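You operate a simulated robot arm through the tools that you are given. There is no shell and no other tool. Be economical: measure what you need, move in short steps, check, and stop when the job is done.

You are at the controls of a simulated two-armed robot. One attempt, no reset.

Task
Put the orange flange on top of the green plate. Then take the black block and leave it in the parts carton. Then shut the blue flap. Do these in the order given.

The check looks at the end state, three seconds after you hand in, the way a careful person would. Anything else that was tipped, shoved, dropped, spilled or broken makes it a failure.

Robot
Two 7-joint arms with two-finger parallel grippers on one trunk, on a base that drives. Base frame: it is fixed to the floor where the robot stands at the start and does not move with it; the origin is under the middle of the robot, x ahead of it, y to its left, z up. Units: m, degrees, N and s.
The left shoulder is at the start at [0.05, 0.165, 1.13], the right one opposite. With the tool pointing down near the work surface each hand reaches from about 0.24 to 0.7 m from the robot's upright axis, wherever it stands, measured 20 degrees to its own side. Places, roughly: black block [0.5, -3.75, 1]; blue flap [-1.5, -3.2, 1]; green plate (16x11x3 cm) [0.6, -0.2, 0.9]; parts carton (23x18 cm) [-1.42, -3.24, 0.86]. Payload 3.91 kg a hand.
The TCP of each hand is the grasp point between the finger pads, 0.03 m short of the fingertips. In the tool frame z runs along the fingers and y along their closing line. The gripper opens to 0.11 m. The fingers are 0.02 m wide and 0.01 m thick; the gripper's body (0.048 by 0.112 m) begins 0.055 m behind the TCP.
Orientation is that of the tool frame in the base frame, as a unit quaternion [x, y, z, w]. With the fingers straight down and closing along the base's y, the tool's x points along the base's -x, its y along +y and its z along -z.

Tools
- The arms move only by the tool nudge_tool. It takes "left_moves", "right_moves" or both (then of equal length, played together; a hand with none holds still); each is a list of rows, each a list of 3 entries, a list of its own where there are three numbers: the shift along the tool's x, y, z in units of 50 mm (1.0 is 50 mm), then the turn, a rotation vector about the tool's x, y, z in units of 6 degrees (1.0 is 6 degrees), then the closure in counts, from 0 (fully open) to 255 (shut). In form: [[[x, y, z], [rx, ry, rz], gripper], ...]. A call has 1 to 8 rows; each row shifts and turns the commanded pose from where the row before left it, along the tool's axes as they then stand. A call with a number of a shift or a turn outside -1 to 1 is refused whole. Each row takes 0.2 s and may step no farther than 0.05 m and 8.6 degrees from the row before; otherwise, or with a gripper value out of range, the whole call is refused. A pose out of reach is approached as far as the arm can. The call stops where the force on the tool passes 40 N (or 10 N more than at its start, if that is more) or the arm is blocked; 0.2 s more then pass. The fingers move at their own pace (about 0.045 m/s each) and stop on an object; they squeeze with about 24 N. The grip force told is the motor's: it shows also when the fingers shut on nothing. Time passes only in rows, and 0.2 s behind the last, so rows that do not move let the fingers close. It gives the time, the measured TCP pose, the force on the tool (base axes), the opening and the grip force at its end, in the units of the frame above (readings bear some noise), with the torque about the TCP (base axes, N m) and any sound that the robot's microphone picked up.
- Cameras (640 x 400 px; columns grow to the right, rows downward): "scene" is now at [0.1154, -0.0154, 1.2989]; the picture's right is [-0.17, -0.99, 0.00], its down [-0.57, 0.10, -0.82] and it looks along [0.81, -0.14, -0.58] (base axes); focal length 261 px, centre (320, 200). "left" rides on the left gripper at [0.073, -0.017, -0.103] in its tool frame; the picture's right is [0.23, 0.97, 0.00], its down [-0.76, 0.18, -0.62] and it looks along [-0.61, 0.14, 0.78] (tool axes); focal length 222 px, centre (320, 200). "right" rides on the right gripper at [0.072, 0.017, -0.103] in its tool frame; the picture's right is [-0.23, 0.97, 0.00], its down [-0.76, -0.18, -0.62] and it looks along [-0.61, -0.14, 0.78] (tool axes); focal length 222 px, centre (320, 200). There is no depth. A picture from a camera that has moved, and an enlarged one, comes with that camera's place and axes in the base frame and with its lens.
- capture(camera): a new picture of that camera. It takes no simulated time.
- slide_trunk(by): slides the trunk up (or, below 0, down) by that many m; the arms and the scene camera ride with it, the base frame stays. It gives what a move gives, with no picture.
- steer(legs): drives the robot by 1 to 6 legs, each [ahead, left, turn to the left] in m, m and degrees, along the robot's own axes; the way and the turn of a leg run together, so that a leg with both is an arc; at most 1.5 m and 180 degrees a leg. The arms and the cameras ride along, it lands a little off, and it stops where it bumps. It gives what a move gives.
- head_to(pan, tilt): turns the head with the scene camera to pan (to the left, within 80 degrees either way) and tilt (down, from -29 to 69), counted from straight ahead of the robot. It gives what a move gives.
- enlarge(camera, box): a new picture of the part [left, top, right, bottom] of that camera's present view, enlarged. It takes no simulated time.
- finish_job(): hands the job in; it is judged then, once.

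Work in short steps. Places have to be worked out from the pictures, the camera data and where the tool is seen: move nearer, look again, correct. Check each grasp and each placing, and mend what went wrong. You have 165 turns and 118 pictures in all, those below and enlarged ones among them. Open the grippers and draw the arms clear of the work before you hand the job in, unless the task says otherwise; then end with one line.

The tools are called after ">>>" as a command line: name --argument value ..., lists and objects as JSON in quotes. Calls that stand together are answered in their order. nudge_tool: Moves the arms, as the interface text tells. Its arguments: {"type":"object","properties":{"left_moves":{"type":"array"},"right_moves":{"type":"array"}},"required":[]} The other tools are called the same way: slide_trunk (by) slides the trunk up or down; steer (legs) drives the base; head_to (pan, tilt) turns the head that bears the scene camera; capture (camera) takes a picture; enlarge (camera, box) takes an enlarged picture of a part of a camera's view; finish_job () hands the job in.

At the start:

```text
time: 0.0
left_eef_pos: [0.5121, 0.1648, 1.064]
left_orientation: [-0.001, 1.0, 0.0, 0.0]
left_wrist_force: [-1.0, 0.5, 0.6]
left_wrist_torque: [-0.01, 0.0, 0.03]
left_gripper_width: 0.1101
left_grasp_force: 0.0
right_eef_pos: [0.3911, -0.2777, 1.1334]
right_orientation: [0.0, 1.0, 0.001, 0.0]
right_wrist_force: [0.1, -0.1, -0.3]
right_wrist_torque: [0.01, 0.0, -0.01]
right_gripper_width: 0.1101
right_grasp_force: 0.1
trunk travel left (down, up): [-0.35, 0.153]
robot x, y, heading: [0.0021, 0.0019, 0.1]
head pan, tilt: [-9.6, 35.1]
```

scene: 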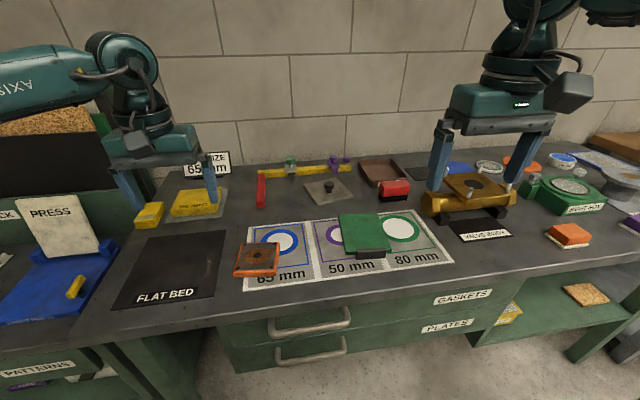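
right: 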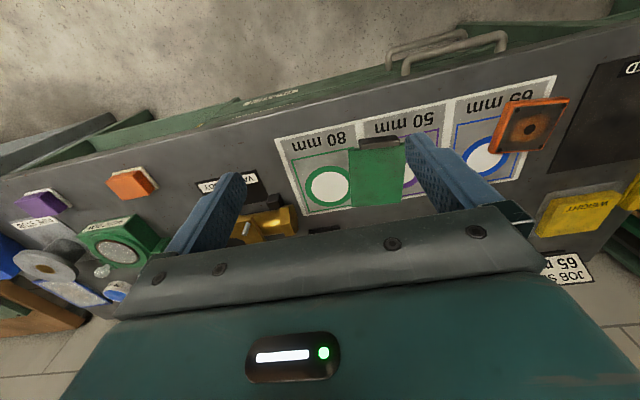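
left: 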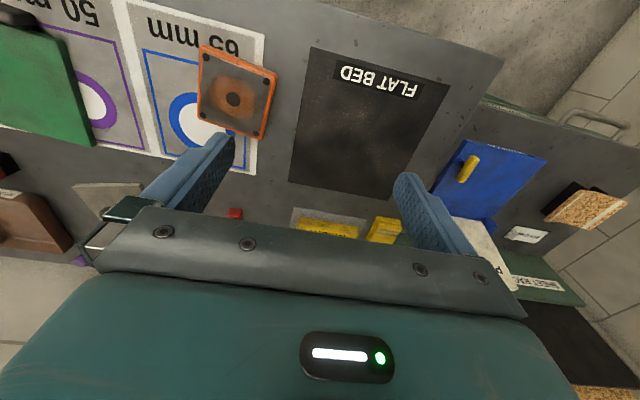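

I'll first look closely at the orange flange and the green plate with enlarged scene pictures.

>>> enlarge --camera "scene" --box '[220, 190, 460, 340]'

>>> enlarge --camera "scene" --box '[420, 130, 640, 268]'

```text
2.67 times, centred on (340, 265) of scene
camera zoom: at [0.1154, -0.0154, 1.2989], right [-0.17, -0.99, 0.0], down [-0.57, 0.1, -0.82], along [0.81, -0.14, -0.58], focal length 697 px, centre (267, 27)
```

zoom: 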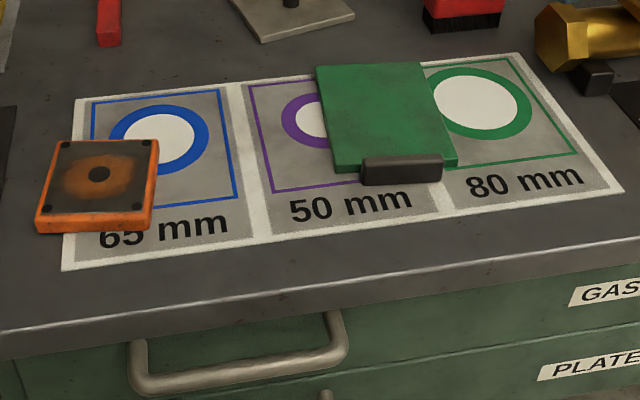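

```text
2.90 times, centred on (530, 199) of scene
camera zoom: at [0.1154, -0.0154, 1.2989], right [-0.17, -0.99, 0.0], down [-0.57, 0.1, -0.82], along [0.81, -0.14, -0.58], focal length 758 px, centre (-289, 203)
```

zoom: 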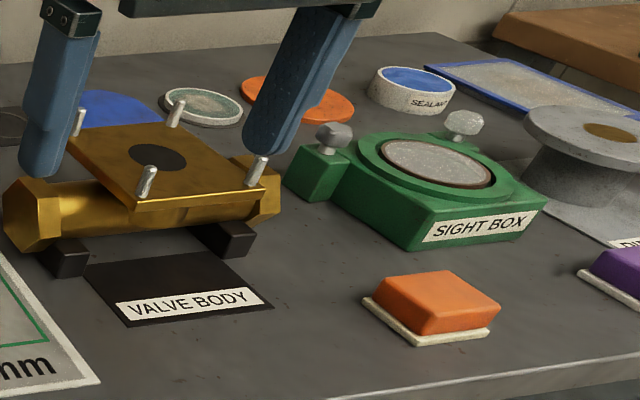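

The flange is the orange square plate (9x9 cm, yaw about -8°) at about [0.555, 0.056], and the green plate is centred near [0.58, -0.20] with its top near 0.845. I'll lift the left hand out of the way and bring the right hand above the flange at its present height.

>>> nudge_tool --left_moves '[[[0, 0.5, -0.25], [0, 0, 0], 0], [[0, 0.5, -0.25], [0, 0, 0], 0], [[0, 0.5, -0.25], [0, 0, 0], 0], [[0, 0.5, -0.25], [0, 0, 0], 0], [[0, 0.5, -0.25], [0, 0, 0], 0], [[0, 0.5, -0.25], [0, 0, 0], 0], [[0, 0.5, -0.25], [0, 0, 0], 0], [[0, 0.5, -0.25], [0, 0, 0], 0]]' --right_moves '[[[-0.4, 0.83, 0], [0, 0, 0], 0], [[-0.4, 0.83, 0], [0, 0, 0], 0], [[-0.4, 0.83, 0], [0, 0, 0], 0], [[-0.4, 0.83, 0], [0, 0, 0], 0], [[-0.4, 0.83, 0], [0, 0, 0], 0], [[-0.4, 0.83, 0], [0, 0, 0], 0], [[-0.4, 0.83, 0], [0, 0, 0], 0], [[-0.4, 0.83, 0], [0, 0, 0], 0]]'

>>> capture --camera "right"

>>> capture --camera "scene"

```text
time: 1.8
left_eef_pos: [0.5129, 0.3633, 1.1632]
left_orientation: [0.0, 1.0, -0.001, 0.0]
left_wrist_force: [-0.7, 0.1, -0.5]
left_wrist_torque: [0.0, -0.04, -0.01]
left_gripper_width: 0.1101
left_grasp_force: 0.0
right_eef_pos: [0.4569, -0.1438, 1.1331]
right_orientation: [0.0, 1.0, -0.001, 0.0]
right_wrist_force: [0.0, 0.0, 0.0]
right_wrist_torque: [-0.03, 0.0, -0.07]
right_gripper_width: 0.1099
right_grasp_force: 0.1
right hand out of reach, approached as far as the arm can: row 4, 5, 6, 7, 8
trunk travel left (down, up): [-0.35, 0.153]
robot x, y, heading: [0.0009, 0.0006, -0.0]
head pan, tilt: [-9.6, 35.1]
```

```text
112 pictures are left
camera right: at [0.3849, -0.1272, 1.2372], right [0.23, 0.97, 0.0], down [0.76, -0.18, 0.62], along [0.61, -0.14, -0.78], focal length 222 px, centre (320, 200)
```

right: 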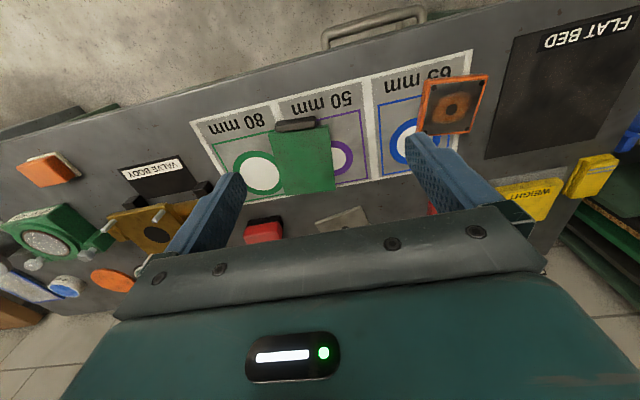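

```text
111 pictures are left
camera scene: at [0.1151, -0.0153, 1.2989], right [-0.17, -0.99, 0.0], down [-0.57, 0.1, -0.82], along [0.81, -0.14, -0.57], focal length 261 px, centre (320, 200)
```

scene: 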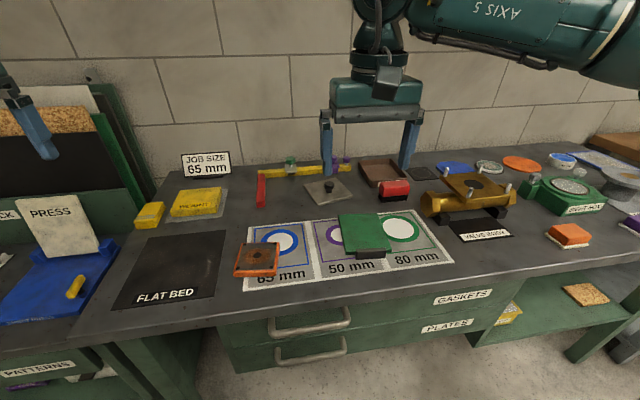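

The right hand cannot reach that far across, so I'll draw the left hand back and drive the base 0.2 m left, which carries the right hand over the flange line.

>>> nudge_tool --left_moves '[[[0.8, 0, -0.3], [0, 0, 0], 0], [[0.8, 0, -0.3], [0, 0, 0], 0], [[0.8, 0, -0.3], [0, 0, 0], 0], [[0.8, -0.2, -0.3], [0, 0, 0], 0]]'

>>> steer --legs '[[0, 0.2, 0]]'

>>> capture --camera "right"

```text
time: 2.8
left_eef_pos: [0.3509, 0.3542, 1.2245]
left_orientation: [-0.002, 1.0, 0.0, 0.0]
left_wrist_force: [-1.1, 0.9, -0.1]
left_wrist_torque: [0.0, 0.01, 0.0]
left_gripper_width: 0.1099
left_grasp_force: 0.0
right_eef_pos: [0.4567, -0.1439, 1.1324]
right_orientation: [-0.001, 1.0, 0.001, 0.0]
right_wrist_force: [-0.6, -0.3, 0.5]
right_wrist_torque: [-0.02, -0.04, 0.02]
right_gripper_width: 0.1101
right_grasp_force: 0.0
trunk travel left (down, up): [-0.35, 0.153]
robot x, y, heading: [-0.0043, -0.0004, 0.1]
head pan, tilt: [-9.6, 35.1]
```

```text
time: 4.4
left_eef_pos: [0.3512, 0.5511, 1.2232]
left_orientation: [0.0, 1.0, 0.0, 0.0]
left_wrist_force: [-0.4, 0.3, 0.2]
left_wrist_torque: [-0.02, 0.0, 0.01]
left_gripper_width: 0.1102
left_grasp_force: 0.0
right_eef_pos: [0.4578, 0.0523, 1.1334]
right_orientation: [0.001, 1.0, -0.001, 0.0]
right_wrist_force: [0.8, 0.0, 0.5]
right_wrist_torque: [-0.01, 0.01, -0.01]
right_gripper_width: 0.1102
right_grasp_force: 0.1
trunk travel left (down, up): [-0.35, 0.153]
robot x, y, heading: [0.0017, 0.1966, -0.2]
head pan, tilt: [-9.6, 35.1]
```

```text
110 pictures are left
camera right: at [0.3852, 0.0694, 1.2371], right [0.23, 0.97, 0.0], down [0.76, -0.18, 0.62], along [0.61, -0.14, -0.78], focal length 222 px, centre (320, 200)
```

right: 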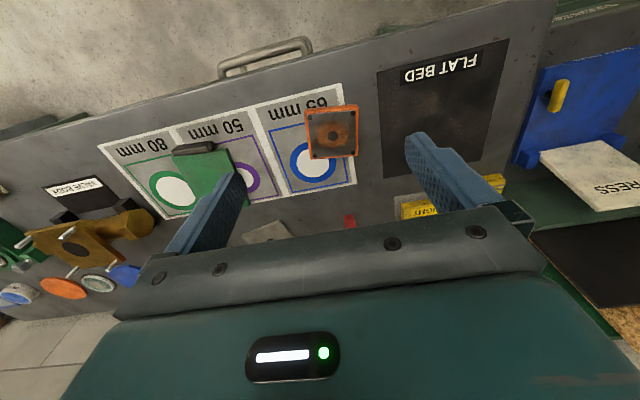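

Hand is now at y 0.052. I move it forward to x≈0.555, down to z≈1.01, and turn it -8° to match the flange.

>>> nudge_tool --right_moves '[[[-0.5, 0.02, 0.6], [0, 0, 0], 0], [[-0.5, 0.02, 0.6], [0, 0, 0], 0], [[-0.5, 0.02, 0.6], [0, 0, 0], 0], [[-0.45, 0.02, 0.6], [0, 0, 0], 0], [[0, 0, 0], [0, 0, 0.67], 0], [[0, 0, 0], [0, 0, 0.67], 0]]'

>>> capture --camera "right"

>>> capture --camera "scene"

```text
time: 5.8
left_eef_pos: [0.3523, 0.5506, 1.2242]
left_orientation: [0.0, 1.0, 0.0, 0.0]
left_wrist_force: [0.2, -0.7, 0.2]
left_wrist_torque: [-0.03, -0.01, -0.04]
left_gripper_width: 0.1099
left_grasp_force: 0.1
right_eef_pos: [0.5179, 0.0174, 1.0121]
right_orientation: [0.071, 0.997, 0.001, 0.0]
right_wrist_force: [0.7, 0.2, -0.4]
right_wrist_torque: [-0.02, -0.01, 0.02]
right_gripper_width: 0.11
right_grasp_force: 0.1
right hand out of reach, approached as far as the arm can: row 1, 2, 3, 4
trunk travel left (down, up): [-0.35, 0.153]
robot x, y, heading: [0.0029, 0.1939, 0.1]
head pan, tilt: [-9.6, 35.1]
```

```text
109 pictures are left
camera right: at [0.4487, 0.0438, 1.117], right [0.36, 0.93, 0.0], down [0.73, -0.28, 0.62], along [0.58, -0.23, -0.78], focal length 222 px, centre (320, 200)
```

right: 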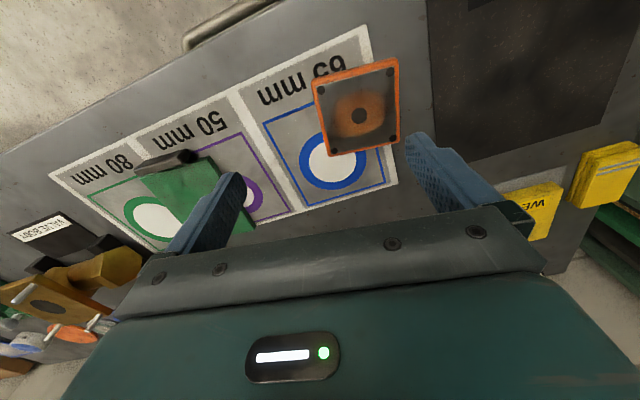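

```text
108 pictures are left
camera scene: at [0.1155, 0.1809, 1.2989], right [-0.17, -0.99, 0.0], down [-0.57, 0.1, -0.82], along [0.81, -0.14, -0.58], focal length 261 px, centre (320, 200)
```

scene: 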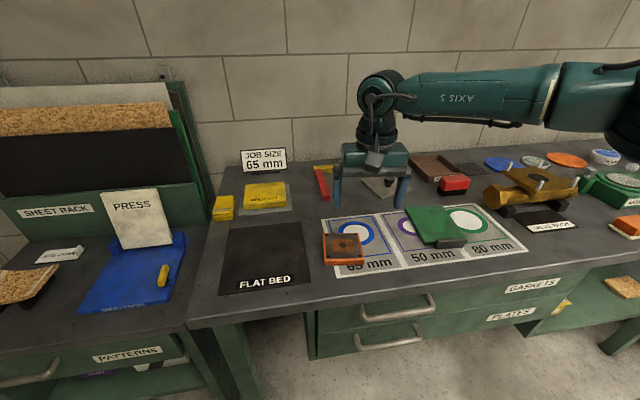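

The flange centre works out to [0.546, 0.055], yaw about -7.5°. The hand stopped short at [0.518, 0.017]; I try closing the rest while lowering toward 0.94.

>>> nudge_tool --right_moves '[[[0, 0, 0.7], [0, 0, 0], 0], [[0, 0, 0.7], [0, 0, 0], 0], [[-0.15, 0.28, 0], [0, 0, 0], 0], [[-0.15, 0.28, 0], [0, 0, 0], 0], [[-0.15, 0.27, 0], [0, 0, 0], 0]]'

>>> capture --camera "right"

```text
time: 7.0
left_eef_pos: [0.3519, 0.5509, 1.2235]
left_orientation: [0.0, 1.0, 0.0, 0.0]
left_wrist_force: [0.5, 0.2, -0.9]
left_wrist_torque: [0.02, 0.01, -0.02]
left_gripper_width: 0.1099
left_grasp_force: 0.1
right_eef_pos: [0.506, 0.0127, 0.9542]
right_orientation: [0.071, 0.997, 0.0, 0.0]
right_wrist_force: [-0.3, 1.1, -1.0]
right_wrist_torque: [0.03, 0.0, -0.01]
right_gripper_width: 0.1099
right_grasp_force: 0.0
right hand out of reach, approached as far as the arm can: row 1, 2, 3, 4, 5
trunk travel left (down, up): [-0.35, 0.153]
robot x, y, heading: [-0.0005, 0.1953, -0.0]
head pan, tilt: [-9.6, 35.1]
```

```text
107 pictures are left
camera right: at [0.4374, 0.0397, 1.0593], right [0.36, 0.93, 0.0], down [0.73, -0.28, 0.62], along [0.58, -0.23, -0.78], focal length 222 px, centre (320, 200)
```

right: 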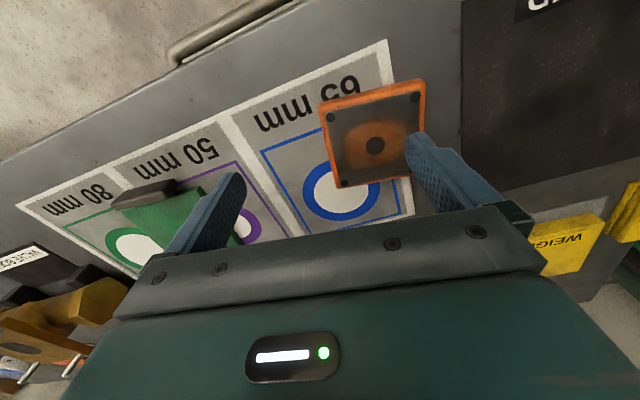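

The arm is at its reach limit here (about 0.48 m from the shoulder), so I drive the base 0.05 ahead and 0.045 left; the table edge is at x≈0.44, so there should be room.

>>> steer --legs '[[0.055, 0.045, 0]]'

>>> capture --camera "right"

```text
time: 8.0
left_eef_pos: [0.4077, 0.5951, 1.2243]
left_orientation: [0.0, 1.0, 0.0, 0.0]
left_wrist_force: [0.4, 0.1, -0.3]
left_wrist_torque: [-0.01, 0.04, -0.02]
left_gripper_width: 0.1102
left_grasp_force: 0.0
right_eef_pos: [0.5624, 0.0579, 0.9535]
right_orientation: [0.071, 0.997, 0.0, 0.0]
right_wrist_force: [-0.8, -0.4, -1.1]
right_wrist_torque: [-0.01, 0.02, 0.05]
right_gripper_width: 0.11
right_grasp_force: 0.0
trunk travel left (down, up): [-0.35, 0.153]
robot x, y, heading: [0.0568, 0.2404, -0.0]
head pan, tilt: [-9.6, 35.1]
```

```text
106 pictures are left
camera right: at [0.4929, 0.0845, 1.0591], right [0.36, 0.93, 0.0], down [0.73, -0.28, 0.62], along [0.58, -0.23, -0.78], focal length 222 px, centre (320, 200)
```

right: 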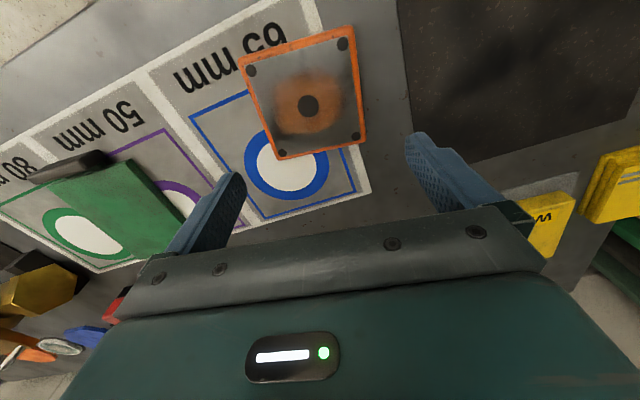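

Now the hand is almost over the flange; bolt-hole geometry gives centre [0.545, 0.051], yaw -7.3°. I correct by about 16 mm back and 9 mm right and lower to 0.895.

>>> nudge_tool --right_moves '[[[0.16, -0.09, 0.3], [0, 0, 0], 0], [[0.16, -0.1, 0.3], [0, 0, -0.1], 0], [[0, 0, 0.3], [0, 0, 0], 0], [[0, 0, 0.28], [0, 0, 0], 0]]'

>>> capture --camera "right"

>>> capture --camera "scene"

```text
time: 9.0
left_eef_pos: [0.4061, 0.596, 1.2239]
left_orientation: [0.0, 1.0, 0.0, 0.001]
left_wrist_force: [0.5, 0.7, -0.6]
left_wrist_torque: [0.01, -0.01, -0.01]
left_gripper_width: 0.1099
left_grasp_force: 0.2
right_eef_pos: [0.5401, 0.0465, 0.8984]
right_orientation: [0.067, 0.998, 0.002, 0.002]
right_wrist_force: [-0.1, -0.3, -0.5]
right_wrist_torque: [-0.02, -0.02, 0.0]
right_gripper_width: 0.11
right_grasp_force: 0.1
right hand out of reach, approached as far as the arm can: row 4
trunk travel left (down, up): [-0.35, 0.153]
robot x, y, heading: [0.0534, 0.2437, 0.1]
head pan, tilt: [-9.6, 35.1]
```

```text
105 pictures are left
camera right: at [0.4714, 0.0727, 1.0025], right [0.35, 0.94, 0.0], down [0.73, -0.28, 0.62], along [0.59, -0.22, -0.78], focal length 222 px, centre (320, 200)
```

right: 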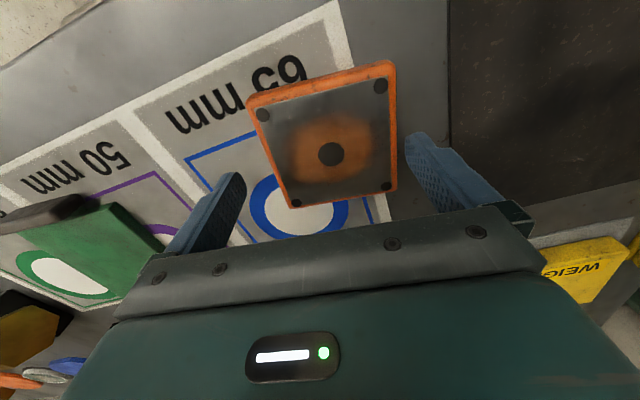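

```text
104 pictures are left
camera scene: at [0.1703, 0.225, 1.2989], right [-0.17, -0.99, 0.0], down [-0.57, 0.1, -0.82], along [0.81, -0.14, -0.58], focal length 261 px, centre (320, 200)
```

scene: 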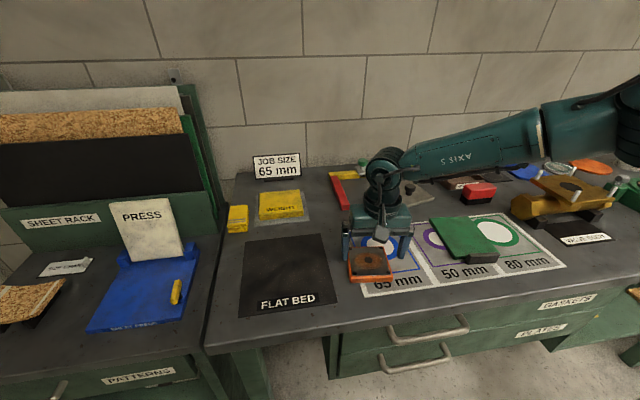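

Row 4 was out of reach, so the trunk should be lowered rather than the arm. I enlarge the scene view to check finger-to-flange alignment first.

>>> enlarge --camera "scene" --box '[310, 190, 470, 290]'

```text
4.00 times, centred on (390, 240) of scene
camera zoom: at [0.1703, 0.225, 1.2989], right [-0.17, -0.99, 0.0], down [-0.57, 0.1, -0.82], along [0.81, -0.14, -0.58], focal length 1045 px, centre (40, 40)
```

zoom: 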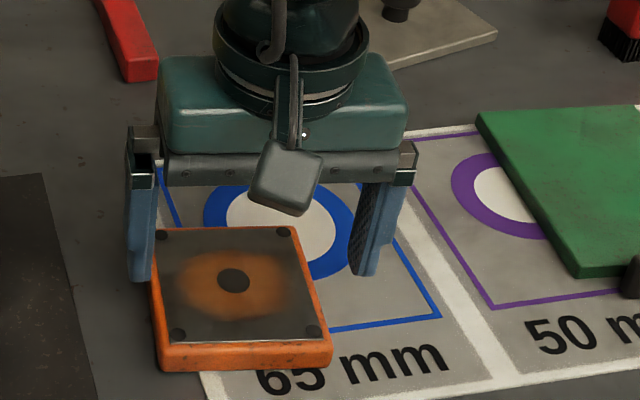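

The two views intersect at flange centre [0.548, 0.0515], top z≈0.85. I raise the hand 0.1 and lower the trunk 0.1 to gain reach, then fine-align.

>>> nudge_tool --right_moves '[[[0, 0, -1], [0, 0, 0], 0], [[0, 0, -1], [0, 0, 0], 0]]'

>>> slide_trunk --by -0.1

```text
time: 9.6
left_eef_pos: [0.4064, 0.5954, 1.2244]
left_orientation: [0.0, 1.0, 0.0, 0.001]
left_wrist_force: [-1.0, 0.1, 0.1]
left_wrist_torque: [0.01, 0.0, -0.01]
left_gripper_width: 0.1098
left_grasp_force: 0.0
right_eef_pos: [0.5409, 0.0456, 0.9966]
right_orientation: [0.065, 0.998, 0.0, 0.0]
right_wrist_force: [-0.2, 0.2, 0.1]
right_wrist_torque: [-0.02, -0.01, -0.05]
right_gripper_width: 0.1099
right_grasp_force: 0.0
trunk travel left (down, up): [-0.35, 0.153]
robot x, y, heading: [0.0532, 0.2403, -0.2]
head pan, tilt: [-9.6, 35.1]
```

```text
time: 10.9
left_eef_pos: [0.4069, 0.5956, 1.1233]
left_orientation: [0.001, 1.0, 0.0, 0.001]
left_wrist_force: [0.6, -0.2, 0.3]
left_wrist_torque: [0.02, 0.03, -0.02]
left_gripper_width: 0.1099
left_grasp_force: 0.0
right_eef_pos: [0.541, 0.0463, 0.8952]
right_orientation: [0.065, 0.998, 0.001, 0.0]
right_wrist_force: [-0.5, -0.7, -0.4]
right_wrist_torque: [-0.05, -0.01, -0.02]
right_gripper_width: 0.1099
right_grasp_force: 0.0
trunk travel left (down, up): [-0.25, 0.253]
robot x, y, heading: [0.0582, 0.2422, -0.2]
head pan, tilt: [-9.6, 35.1]
```

Now the fine shift (7 mm forward, 6 mm left) and down slightly so tips are just above the flange top; then look.

>>> nudge_tool --right_moves '[[[-0.14, 0.12, 0], [0, 0, 0], 0], [[0, 0, 0.2], [0, 0, 0], 0]]'

>>> capture --camera "right"

>>> enlarge --camera "scene" --box '[310, 140, 470, 240]'

```text
time: 11.5
left_eef_pos: [0.4067, 0.5953, 1.1244]
left_orientation: [0.0, 1.0, 0.001, 0.0]
left_wrist_force: [-0.2, 0.0, -0.5]
left_wrist_torque: [-0.01, 0.01, -0.05]
left_gripper_width: 0.1101
left_grasp_force: 0.0
right_eef_pos: [0.5483, 0.0508, 0.8844]
right_orientation: [0.066, 0.998, 0.001, 0.001]
right_wrist_force: [-0.5, -0.1, 0.1]
right_wrist_torque: [-0.01, -0.01, -0.02]
right_gripper_width: 0.1098
right_grasp_force: 0.1
trunk travel left (down, up): [-0.25, 0.253]
robot x, y, heading: [0.0568, 0.2417, 0.2]
head pan, tilt: [-9.6, 35.1]
```

```text
102 pictures are left
camera right: at [0.4783, 0.0764, 0.9896], right [0.35, 0.94, 0.0], down [0.73, -0.28, 0.62], along [0.58, -0.22, -0.78], focal length 222 px, centre (320, 200)
```

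right: 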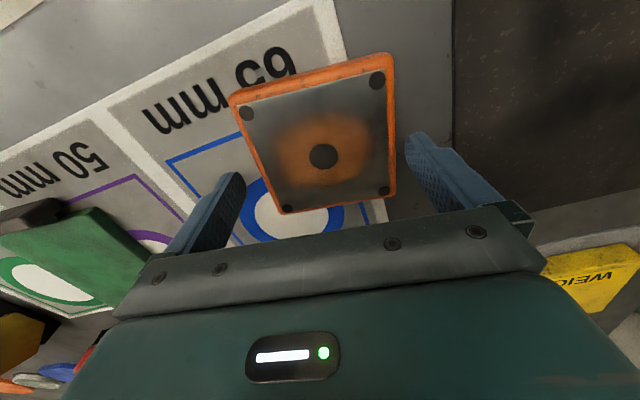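

```text
4.00 times, centred on (390, 190) of scene
camera zoom: at [0.1704, 0.2251, 1.1989], right [-0.17, -0.99, 0.0], down [-0.57, 0.1, -0.82], along [0.81, -0.14, -0.58], focal length 1045 px, centre (40, 240)
```

zoom: 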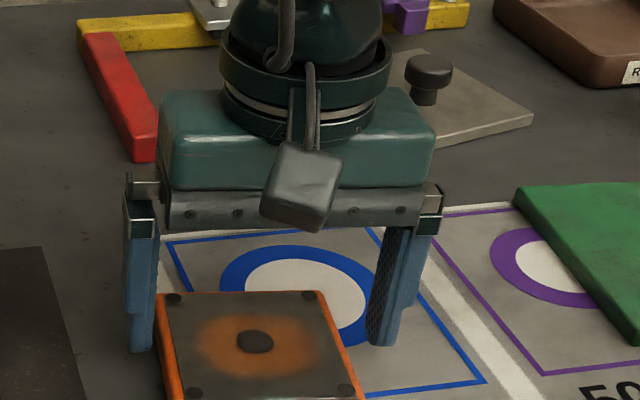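

Alignment is within 3 mm laterally. I lower 17 mm so the tips reach beside the flange, with a small +1.5 mm lateral correction, and look again before closing.

>>> nudge_tool --right_moves '[[[0, 0.03, 0.1], [0, 0, 0], 0], [[0, 0, 0.12], [0, 0, 0], 0], [[0, 0, 0.12], [0, 0, 0], 0]]'

>>> enlarge --camera "scene" --box '[310, 160, 470, 260]'

```text
time: 12.3
left_eef_pos: [0.405, 0.5947, 1.1262]
left_orientation: [0.0, 1.0, 0.0, 0.002]
left_wrist_force: [0.0, 0.2, 1.3]
left_wrist_torque: [-0.01, 0.02, 0.02]
left_gripper_width: 0.1101
left_grasp_force: 0.1
right_eef_pos: [0.5469, 0.0533, 0.8735]
right_orientation: [0.066, 0.998, -0.001, 0.005]
right_wrist_force: [-1.6, -5.3, 28.5]
right_wrist_torque: [-1.78, 0.51, 0.08]
right_gripper_width: 0.1102
right_grasp_force: 0.1
trunk travel left (down, up): [-0.25, 0.253]
robot x, y, heading: [0.0562, 0.2384, -0.1]
head pan, tilt: [-9.6, 35.1]
```

```text
4.00 times, centred on (390, 210) of scene
camera zoom: at [0.1683, 0.2256, 1.1998], right [-0.17, -0.99, 0.0], down [-0.57, 0.1, -0.82], along [0.81, -0.14, -0.57], focal length 1045 px, centre (40, 160)
```

zoom: 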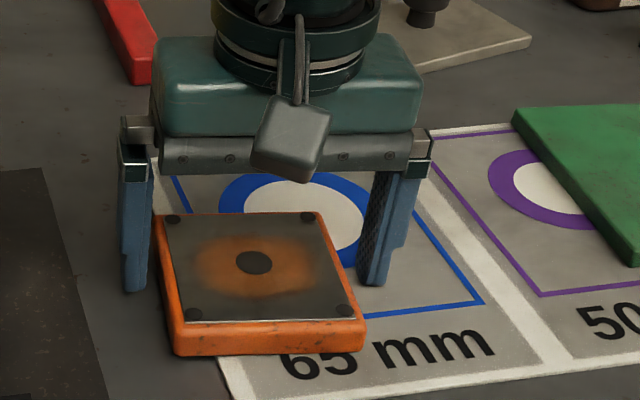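

Contact of 28 N on the right fingertip: the table is at about z=0.843, fingertips straddling the flange. I raise 3 mm and close the gripper.

>>> nudge_tool --right_moves '[[[0, 0, -0.06], [0, 0, 0], 0], [[0, 0, 0], [0, 0, 0], 255], [[0, 0, 0], [0, 0, 0], 255], [[0, 0, 0], [0, 0, 0], 255], [[0, 0, 0], [0, 0, 0], 255]]'

>>> enlarge --camera "scene" --box '[310, 160, 470, 260]'

```text
time: 13.5
left_eef_pos: [0.4054, 0.595, 1.1256]
left_orientation: [-0.001, 1.0, 0.0, 0.002]
left_wrist_force: [-0.7, 0.0, 0.3]
left_wrist_torque: [-0.02, 0.03, 0.02]
left_gripper_width: 0.1098
left_grasp_force: 0.1
right_eef_pos: [0.5458, 0.0529, 0.8722]
right_orientation: [0.066, 0.998, 0.0, 0.001]
right_wrist_force: [0.4, -13.0, 27.3]
right_wrist_torque: [-1.66, 0.32, -0.08]
right_gripper_width: 0.0907
right_grasp_force: 24.0
trunk travel left (down, up): [-0.25, 0.253]
robot x, y, heading: [0.0529, 0.2407, 0.2]
head pan, tilt: [-9.6, 35.1]
```

```text
4.00 times, centred on (390, 210) of scene
camera zoom: at [0.1684, 0.2251, 1.1992], right [-0.17, -0.99, 0.0], down [-0.57, 0.1, -0.82], along [0.81, -0.14, -0.57], focal length 1045 px, centre (40, 160)
```

zoom: 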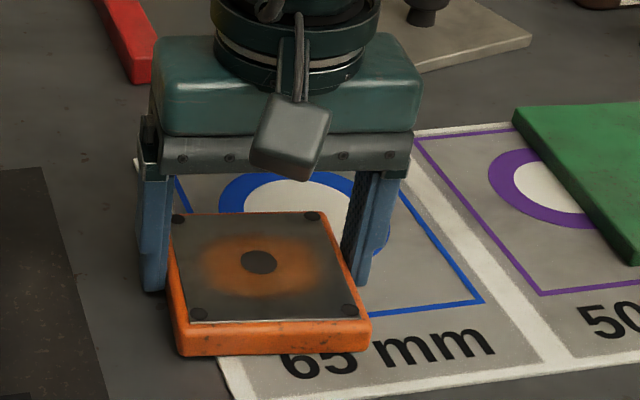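

Gripped at 90.7 mm width. I lift gently by 0.08 m and check the hold.

>>> nudge_tool --right_moves '[[[0, 0, -0.3], [0, 0, 0], 255], [[0, 0, -0.5], [0, 0, 0], 255], [[0, 0, -0.7], [0, 0, 0], 255], [[0, 0, -0.5], [0, 0, 0], 255]]'

>>> capture --camera "right"

```text
time: 14.5
left_eef_pos: [0.4068, 0.5946, 1.1232]
left_orientation: [0.001, 1.0, 0.0, 0.0]
left_wrist_force: [0.7, -0.4, 0.3]
left_wrist_torque: [0.0, 0.01, -0.04]
left_gripper_width: 0.1101
left_grasp_force: 0.1
right_eef_pos: [0.5498, 0.0538, 0.971]
right_orientation: [0.066, 0.998, 0.0, -0.001]
right_wrist_force: [0.7, -0.3, -6.7]
right_wrist_torque: [0.01, -0.05, 0.03]
right_gripper_width: 0.0904
right_grasp_force: 23.7
trunk travel left (down, up): [-0.25, 0.253]
robot x, y, heading: [0.056, 0.2374, 0.0]
head pan, tilt: [-9.6, 35.1]
```

```text
98 pictures are left
camera right: at [0.48, 0.0779, 1.0752], right [0.35, 0.94, 0.0], down [0.73, -0.28, 0.62], along [0.58, -0.22, -0.78], focal length 222 px, centre (320, 200)
```

right: 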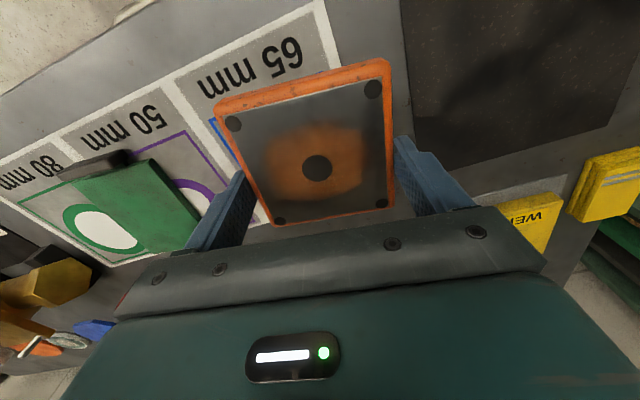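

Held firmly (about 0.65 kg). I drive the base 0.25 m right to bring the flange over the green plate.

>>> steer --legs '[[0.0, -0.25, 0]]'

>>> capture --camera "scene"

>>> capture --camera "right"

```text
time: 16.4
left_eef_pos: [0.4092, 0.3435, 1.1242]
left_orientation: [0.003, 1.0, 0.0, -0.001]
left_wrist_force: [0.1, -0.1, -0.5]
left_wrist_torque: [0.01, 0.0, -0.04]
left_gripper_width: 0.1101
left_grasp_force: 0.1
right_eef_pos: [0.548, -0.2006, 0.9697]
right_orientation: [0.067, 0.998, 0.001, 0.0]
right_wrist_force: [0.1, -0.1, -7.3]
right_wrist_torque: [-0.01, -0.02, 0.0]
right_gripper_width: 0.0907
right_grasp_force: 24.3
trunk travel left (down, up): [-0.25, 0.253]
robot x, y, heading: [0.0548, -0.0103, -0.6]
head pan, tilt: [-9.6, 35.1]
```

```text
97 pictures are left
camera scene: at [0.1699, -0.0252, 1.1988], right [-0.17, -0.98, 0.0], down [-0.57, 0.1, -0.82], along [0.81, -0.14, -0.58], focal length 261 px, centre (320, 200)
```

scene: 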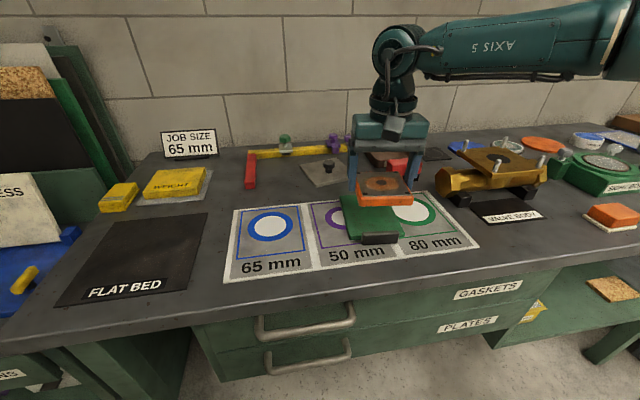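

```text
96 pictures are left
camera right: at [0.4784, -0.1739, 1.0748], right [0.36, 0.93, 0.0], down [0.73, -0.28, 0.62], along [0.58, -0.22, -0.78], focal length 222 px, centre (320, 200)
```

right: 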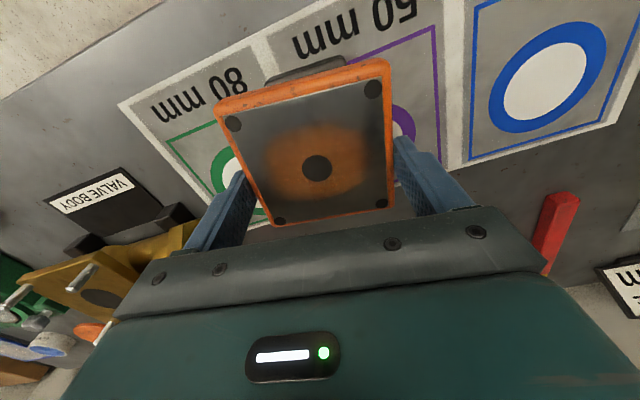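

The plate's top corners give its centre near [0.575, -0.20] with yaw -7°, same as the flange. I shift the flange 32 mm forward and lower to about 0.925, then look.

>>> nudge_tool --right_moves '[[[-0.32, 0.05, 0], [0, 0, 0], 255], [[-0.32, 0.04, 0.3], [0, 0, 0], 255], [[0, 0, 0.6], [0, 0, 0], 255]]'

>>> enlarge --camera "scene" --box '[300, 150, 460, 250]'

```text
time: 17.1
left_eef_pos: [0.4086, 0.3443, 1.1237]
left_orientation: [0.002, 1.0, 0.0, 0.0]
left_wrist_force: [0.3, 0.3, -0.5]
left_wrist_torque: [0.03, -0.03, -0.02]
left_gripper_width: 0.1101
left_grasp_force: 0.1
right_eef_pos: [0.5786, -0.1992, 0.9255]
right_orientation: [0.07, 0.998, 0.002, 0.0]
right_wrist_force: [0.5, 0.0, -7.0]
right_wrist_torque: [-0.03, -0.06, -0.02]
right_gripper_width: 0.0906
right_grasp_force: 23.4
trunk travel left (down, up): [-0.25, 0.253]
robot x, y, heading: [0.052, -0.0113, -0.3]
head pan, tilt: [-9.6, 35.1]
```

```text
4.00 times, centred on (380, 200) of scene
camera zoom: at [0.1701, -0.0248, 1.1988], right [-0.17, -0.98, 0.0], down [-0.57, 0.1, -0.82], along [0.81, -0.14, -0.58], focal length 1045 px, centre (80, 200)
```

zoom: 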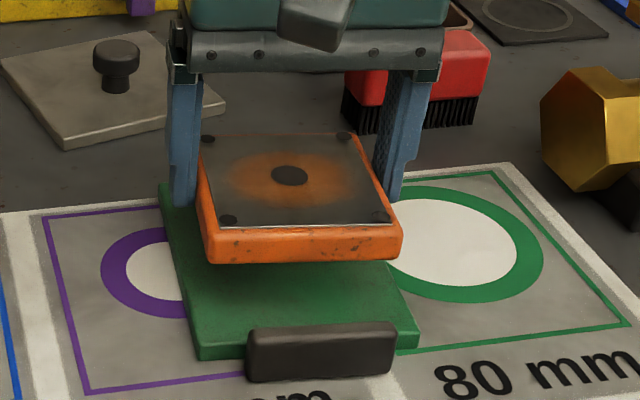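

Flange is centred over the plate, clear of the black handle. I lower slowly until it rests on the plate.

>>> nudge_tool --right_moves '[[[0, 0, 0.2], [0, 0, 0], 255], [[0, 0, 0.2], [0, 0, 0], 255], [[0, 0, 0.1], [0, 0, 0], 255], [[0, 0, 0.06], [0, 0, 0], 255]]'

>>> enlarge --camera "scene" --box '[300, 150, 460, 250]'

```text
time: 18.1
left_eef_pos: [0.4092, 0.3427, 1.1242]
left_orientation: [0.002, 1.0, 0.0, 0.0]
left_wrist_force: [0.6, 0.4, -0.2]
left_wrist_torque: [0.05, 0.0, 0.03]
left_gripper_width: 0.1101
left_grasp_force: 0.0
right_eef_pos: [0.5794, -0.1995, 0.8975]
right_orientation: [0.067, 0.998, 0.002, 0.002]
right_wrist_force: [-0.6, 0.4, -7.0]
right_wrist_torque: [0.03, -0.04, 0.0]
right_gripper_width: 0.0902
right_grasp_force: 23.9
trunk travel left (down, up): [-0.25, 0.253]
robot x, y, heading: [0.0556, -0.0101, -0.6]
head pan, tilt: [-9.6, 35.1]
```

```text
4.00 times, centred on (380, 200) of scene
camera zoom: at [0.17, -0.0248, 1.1988], right [-0.17, -0.98, 0.0], down [-0.57, 0.1, -0.82], along [0.81, -0.14, -0.58], focal length 1045 px, centre (80, 200)
```

zoom: 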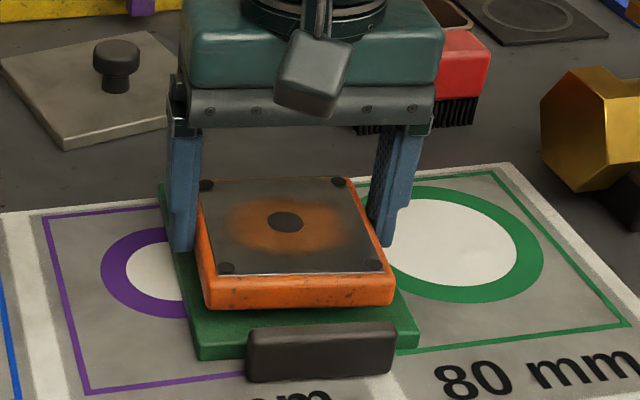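

Almost down and still carrying full weight. I lower in 2 mm steps until the weight transfers.

>>> nudge_tool --right_moves '[[[0, 0, 0.04], [0, 0, 0], 255], [[0, 0, 0.04], [0, 0, 0], 255], [[0, 0, 0.04], [0, 0, 0], 255]]'

```text
time: 18.9
left_eef_pos: [0.4076, 0.3443, 1.1235]
left_orientation: [0.002, 1.0, 0.0, -0.001]
left_wrist_force: [-0.2, -0.4, 0.1]
left_wrist_torque: [-0.02, -0.03, 0.0]
left_gripper_width: 0.1099
left_grasp_force: 0.0
right_eef_pos: [0.5772, -0.2005, 0.8911]
right_orientation: [0.069, 0.998, 0.001, 0.0]
right_wrist_force: [0.1, 0.3, -6.9]
right_wrist_torque: [-0.02, -0.08, 0.03]
right_gripper_width: 0.0908
right_grasp_force: 24.6
trunk travel left (down, up): [-0.25, 0.253]
robot x, y, heading: [0.0529, -0.0072, -0.5]
head pan, tilt: [-9.6, 35.1]
```

Still free; keep lowering in 2 mm steps.

>>> nudge_tool --right_moves '[[[0, 0, 0.04], [0, 0, 0], 255], [[0, 0, 0.04], [0, 0, 0], 255]]'

>>> enlarge --camera "scene" --box '[300, 150, 460, 250]'

```text
time: 19.6
left_eef_pos: [0.409, 0.344, 1.1229]
left_orientation: [0.002, 1.0, 0.0, -0.001]
left_wrist_force: [-0.6, 0.7, -0.9]
left_wrist_torque: [-0.03, -0.01, -0.01]
left_gripper_width: 0.1104
left_grasp_force: 0.0
right_eef_pos: [0.5778, -0.2019, 0.8869]
right_orientation: [0.068, 0.998, 0.001, 0.001]
right_wrist_force: [1.0, 0.8, -6.6]
right_wrist_torque: [0.0, -0.06, 0.03]
right_gripper_width: 0.0906
right_grasp_force: 24.1
right hand out of reach, approached as far as the arm can: row 2
trunk travel left (down, up): [-0.25, 0.253]
robot x, y, heading: [0.0528, -0.0079, -0.4]
head pan, tilt: [-9.6, 35.1]
```

```text
4.00 times, centred on (380, 200) of scene
camera zoom: at [0.17, -0.0247, 1.1988], right [-0.17, -0.98, 0.0], down [-0.57, 0.1, -0.82], along [0.81, -0.14, -0.58], focal length 1045 px, centre (80, 200)
```

zoom: 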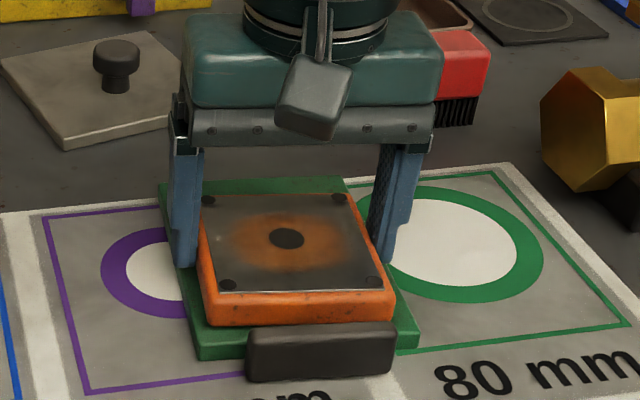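

Out of reach again at the bottom. I raise 30 mm, lower the trunk 30 mm, and nudge the flange 8 mm further from the handle for clearance.

>>> nudge_tool --right_moves '[[[0, 0, -0.5], [0, 0, 0], 255], [[0, 0, -0.5], [0, 0, 0], 255]]'

>>> slide_trunk --by -0.04

>>> nudge_tool --right_moves '[[[-0.15, 0.02, 0], [0, 0, 0], 255]]'

>>> enlarge --camera "scene" --box '[300, 130, 460, 230]'

```text
time: 20.1
left_eef_pos: [0.4075, 0.3441, 1.1232]
left_orientation: [0.002, 1.0, 0.001, 0.0]
left_wrist_force: [1.0, -0.1, 0.3]
left_wrist_torque: [0.01, 0.0, 0.0]
left_gripper_width: 0.1103
left_grasp_force: 0.0
right_eef_pos: [0.5768, -0.2017, 0.9401]
right_orientation: [0.068, 0.998, -0.001, 0.0]
right_wrist_force: [0.4, 0.2, -5.7]
right_wrist_torque: [-0.04, -0.04, 0.0]
right_gripper_width: 0.0906
right_grasp_force: 23.4
trunk travel left (down, up): [-0.25, 0.253]
robot x, y, heading: [0.0543, -0.0077, -0.6]
head pan, tilt: [-9.6, 35.1]
```

```text
time: 21.0
left_eef_pos: [0.4078, 0.3444, 1.0832]
left_orientation: [0.003, 1.0, 0.0, 0.0]
left_wrist_force: [-0.2, 0.1, -0.5]
left_wrist_torque: [0.02, 0.02, 0.01]
left_gripper_width: 0.1099
left_grasp_force: 0.1
right_eef_pos: [0.5759, -0.2015, 0.8976]
right_orientation: [0.068, 0.998, 0.001, 0.0]
right_wrist_force: [-0.4, -0.1, -6.7]
right_wrist_torque: [-0.03, -0.06, 0.01]
right_gripper_width: 0.0905
right_grasp_force: 23.9
trunk travel left (down, up): [-0.21, 0.293]
robot x, y, heading: [0.0521, -0.0096, -0.4]
head pan, tilt: [-9.6, 35.1]
```

```text
time: 21.4
left_eef_pos: [0.4082, 0.344, 1.0832]
left_orientation: [0.002, 1.0, 0.0, 0.0]
left_wrist_force: [-0.6, -0.3, -0.1]
left_wrist_torque: [0.01, -0.04, 0.03]
left_gripper_width: 0.1101
left_grasp_force: 0.1
right_eef_pos: [0.584, -0.202, 0.8982]
right_orientation: [0.068, 0.998, 0.001, 0.0]
right_wrist_force: [0.1, 0.0, -6.8]
right_wrist_torque: [-0.04, -0.04, -0.04]
right_gripper_width: 0.0904
right_grasp_force: 23.9
trunk travel left (down, up): [-0.21, 0.293]
robot x, y, heading: [0.0507, -0.0065, -0.4]
head pan, tilt: [-9.6, 35.1]
```

```text
4.00 times, centred on (380, 180) of scene
camera zoom: at [0.17, -0.0248, 1.1588], right [-0.17, -0.98, 0.0], down [-0.57, 0.1, -0.82], along [0.81, -0.14, -0.58], focal length 1045 px, centre (80, 280)
```

zoom: 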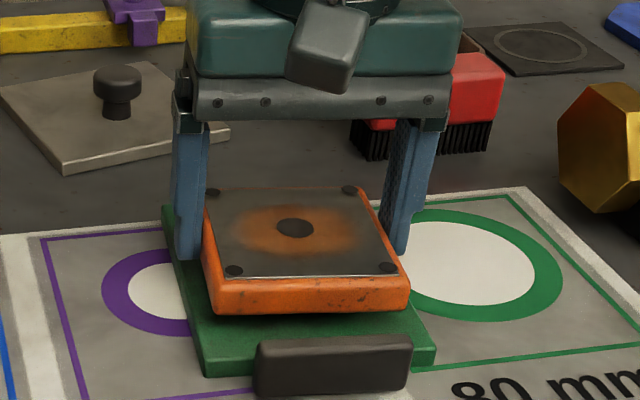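

Clear gap to the handle now. I lower to the previous lowest height and on in small steps, watching for the weight transfer.

>>> nudge_tool --right_moves '[[[0, 0, 0.1], [0, 0, 0], 255], [[0, 0, 0.08], [0, 0, 0], 255], [[0, 0, 0.05], [0, 0, 0], 255], [[0, 0, 0.04], [0, 0, 0], 255], [[0, 0, 0.04], [0, 0, 0], 255]]'

>>> enlarge --camera "scene" --box '[300, 130, 460, 230]'

```text
time: 22.6
left_eef_pos: [0.4071, 0.3441, 1.0853]
left_orientation: [0.003, 1.0, 0.0, 0.0]
left_wrist_force: [0.5, 0.2, -0.6]
left_wrist_torque: [0.01, 0.01, 0.02]
left_gripper_width: 0.1099
left_grasp_force: 0.0
right_eef_pos: [0.5834, -0.2029, 0.8853]
right_orientation: [0.069, 0.998, 0.001, 0.003]
right_wrist_force: [1.7, -2.1, 7.7]
right_wrist_torque: [-0.68, 0.6, 0.14]
right_gripper_width: 0.0905
right_grasp_force: 24.5
trunk travel left (down, up): [-0.21, 0.293]
robot x, y, heading: [0.0565, -0.0075, -0.0]
head pan, tilt: [-9.6, 35.1]
```

```text
4.00 times, centred on (380, 180) of scene
camera zoom: at [0.1692, -0.0245, 1.1592], right [-0.17, -0.98, 0.0], down [-0.57, 0.1, -0.82], along [0.81, -0.14, -0.57], focal length 1045 px, centre (80, 280)
```

zoom: 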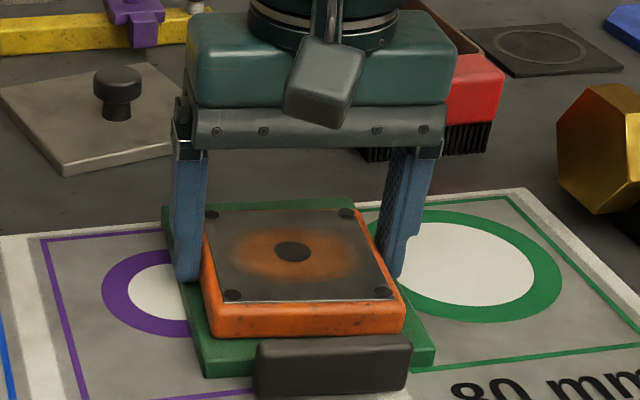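

The flange has landed on the plate (+8 N upward). I open the gripper and then rise slowly.

>>> nudge_tool --right_moves '[[[0, 0, 0], [0, 0, 0], 0], [[0, 0, 0], [0, 0, 0], 0], [[0, 0, 0], [0, 0, 0], 0], [[0, 0, -0.3], [0, 0, 0], 0], [[0, 0, -0.8], [0, 0, 0], 0], [[0, 0, -1], [0, 0, 0], 0], [[0.4, 0, -0.9], [0, 0, 0], 0], [[0.4, 0, -0.9], [0, 0, 0], 0]]'

>>> enlarge --camera "scene" --box '[240, 100, 480, 250]'

```text
time: 24.4
left_eef_pos: [0.4072, 0.3454, 1.0838]
left_orientation: [0.003, 1.0, 0.0, 0.001]
left_wrist_force: [0.5, -0.3, 0.3]
left_wrist_torque: [-0.01, 0.02, 0.01]
left_gripper_width: 0.11
left_grasp_force: 0.1
right_eef_pos: [0.5331, -0.2056, 1.0639]
right_orientation: [0.07, 0.998, 0.0, 0.001]
right_wrist_force: [-0.1, 0.0, 0.1]
right_wrist_torque: [0.0, 0.07, 0.0]
right_gripper_width: 0.1102
right_grasp_force: 0.1
right hand out of reach, approached as far as the arm can: row 6, 8
trunk travel left (down, up): [-0.21, 0.293]
robot x, y, heading: [0.053, -0.0047, -0.5]
head pan, tilt: [-9.6, 35.1]
```

```text
2.67 times, centred on (360, 175) of scene
camera zoom: at [0.1691, -0.0244, 1.1589], right [-0.17, -0.98, 0.0], down [-0.57, 0.1, -0.82], along [0.81, -0.14, -0.57], focal length 697 px, centre (213, 267)
```

zoom: 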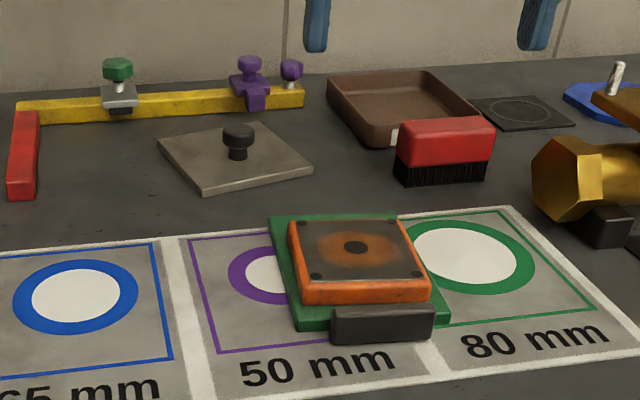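

Flange sits squarely on the green plate. I raise the trunk, draw the right hand back, and look toward the right for the route.

>>> slide_trunk --by 0.2

>>> nudge_tool --right_moves '[[[0.9, 0, -0.2], [0, 0, 0], 0], [[0.9, 0, -0.2], [0, 0, 0], 0], [[0.9, 0, 0], [0, 0, 0], 0], [[0.5, 0, 0], [0, 0, 0], 0]]' --left_moves '[[[0.5, 0, 0], [0, 0, 0], 0], [[0.5, 0, 0], [0, 0, 0], 0], [[0.5, 0, 0], [0, 0, 0], 0], [[0, 0, 0], [0, 0, 0], 0]]'

>>> head_to --pan -78 --tilt 25

>>> capture --camera "scene"

```text
time: 26.6
left_eef_pos: [0.4075, 0.3442, 1.2837]
left_orientation: [0.002, 1.0, 0.0, 0.0]
left_wrist_force: [0.2, -0.5, 0.1]
left_wrist_torque: [-0.03, 0.0, 0.03]
left_gripper_width: 0.11
left_grasp_force: 0.1
right_eef_pos: [0.5325, -0.2056, 1.2652]
right_orientation: [0.07, 0.998, 0.002, 0.001]
right_wrist_force: [0.6, 0.2, 0.8]
right_wrist_torque: [-0.01, 0.0, 0.0]
right_gripper_width: 0.1099
right_grasp_force: 0.1
trunk travel left (down, up): [-0.41, 0.093]
robot x, y, heading: [0.0536, -0.006, -0.5]
head pan, tilt: [-9.6, 35.1]
```

```text
time: 27.6
left_eef_pos: [0.3509, 0.3288, 1.2735]
left_orientation: [0.003, 1.0, 0.0, 0.002]
left_wrist_force: [-0.1, 0.4, 0.0]
left_wrist_torque: [0.03, -0.02, -0.03]
left_gripper_width: 0.1097
left_grasp_force: 0.0
left hand out of reach, approached as far as the arm can: row 2, 3
right_eef_pos: [0.3741, -0.185, 1.2841]
right_orientation: [0.071, 0.997, 0.002, 0.0]
right_wrist_force: [0.4, -0.3, 1.1]
right_wrist_torque: [0.0, -0.01, -0.02]
right_gripper_width: 0.1099
right_grasp_force: 0.0
trunk travel left (down, up): [-0.41, 0.093]
robot x, y, heading: [0.0557, -0.0091, -0.6]
head pan, tilt: [-9.6, 35.1]
```

```text
time: 28.9
left_eef_pos: [0.3499, 0.3285, 1.2736]
left_orientation: [0.004, 1.0, 0.0, 0.001]
left_wrist_force: [-1.2, 1.2, -0.3]
left_wrist_torque: [-0.01, -0.01, 0.0]
left_gripper_width: 0.1101
left_grasp_force: 0.0
right_eef_pos: [0.3756, -0.1849, 1.2835]
right_orientation: [0.07, 0.998, 0.002, 0.001]
right_wrist_force: [0.2, 0.3, -0.1]
right_wrist_torque: [0.0, 0.0, 0.03]
right_gripper_width: 0.1096
right_grasp_force: 0.0
trunk travel left (down, up): [-0.41, 0.093]
robot x, y, heading: [0.055, -0.0077, -0.5]
head pan, tilt: [-78.0, 25.0]
```

```text
89 pictures are left
camera scene: at [0.1014, -0.0996, 1.3748], right [-0.98, -0.2, 0.0], down [-0.09, 0.41, -0.91], along [0.18, -0.89, -0.42], focal length 261 px, centre (320, 200)
```

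scene: 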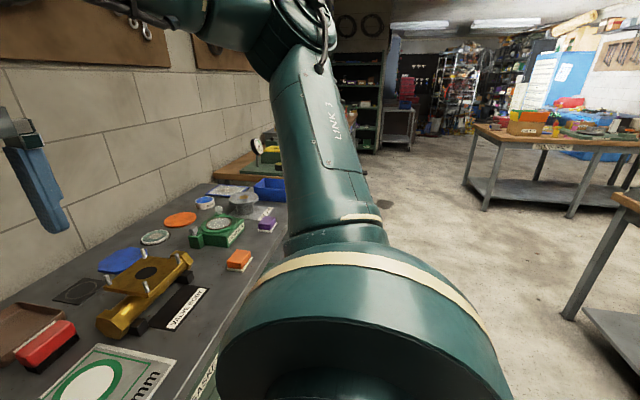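

The carton is visible on a bench around [-1.42, -3.24]. I back off 0.3 m and turn right 90° to see where the black block's bench is.

>>> steer --legs '[[-0.3, 0, 0], [0, 0, -90]]'

>>> head_to --pan 0 --tilt 20

>>> capture --camera "scene"

```text
time: 34.8
left_eef_pos: [0.0962, -0.2959, 1.2736]
left_orientation: [0.701, 0.714, -0.001, 0.0]
left_wrist_force: [-0.4, 0.4, 0.1]
left_wrist_torque: [0.02, -0.02, -0.01]
left_gripper_width: 0.1098
left_grasp_force: 0.0
right_eef_pos: [-0.4168, -0.3328, 1.2841]
right_orientation: [0.747, 0.665, 0.0, 0.002]
right_wrist_force: [0.0, -0.4, -0.9]
right_wrist_torque: [-0.01, -0.02, 0.02]
right_gripper_width: 0.1101
right_grasp_force: 0.0
trunk travel left (down, up): [-0.41, 0.093]
robot x, y, heading: [-0.244, -0.0067, -89.2]
head pan, tilt: [-78.0, 25.0]
```

```text
time: 36.3
left_eef_pos: [0.0965, -0.2955, 1.2738]
left_orientation: [0.701, 0.713, -0.001, 0.002]
left_wrist_force: [-0.5, 0.1, 0.0]
left_wrist_torque: [0.0, -0.02, -0.05]
left_gripper_width: 0.1098
left_grasp_force: 0.0
right_eef_pos: [-0.417, -0.3317, 1.2856]
right_orientation: [0.746, 0.665, 0.001, 0.002]
right_wrist_force: [-0.4, 0.0, 0.4]
right_wrist_torque: [-0.01, 0.03, -0.02]
right_gripper_width: 0.1098
right_grasp_force: 0.0
trunk travel left (down, up): [-0.41, 0.093]
robot x, y, heading: [-0.2501, -0.0066, -88.9]
head pan, tilt: [0.0, 20.0]
```

```text
88 pictures are left
camera scene: at [-0.2466, -0.1298, 1.3829], right [-1.0, -0.02, 0.0], down [-0.01, 0.34, -0.94], along [0.02, -0.94, -0.34], focal length 261 px, centre (320, 200)
```

scene: 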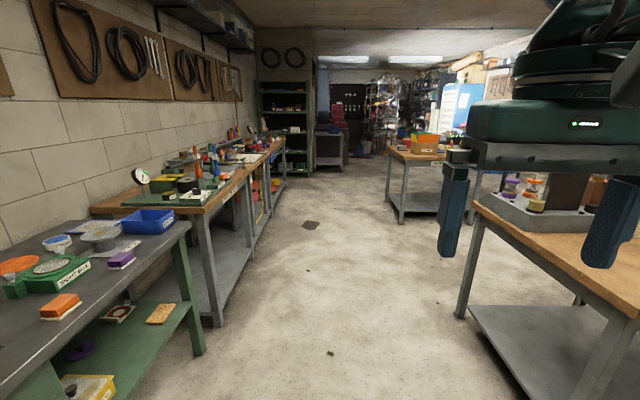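

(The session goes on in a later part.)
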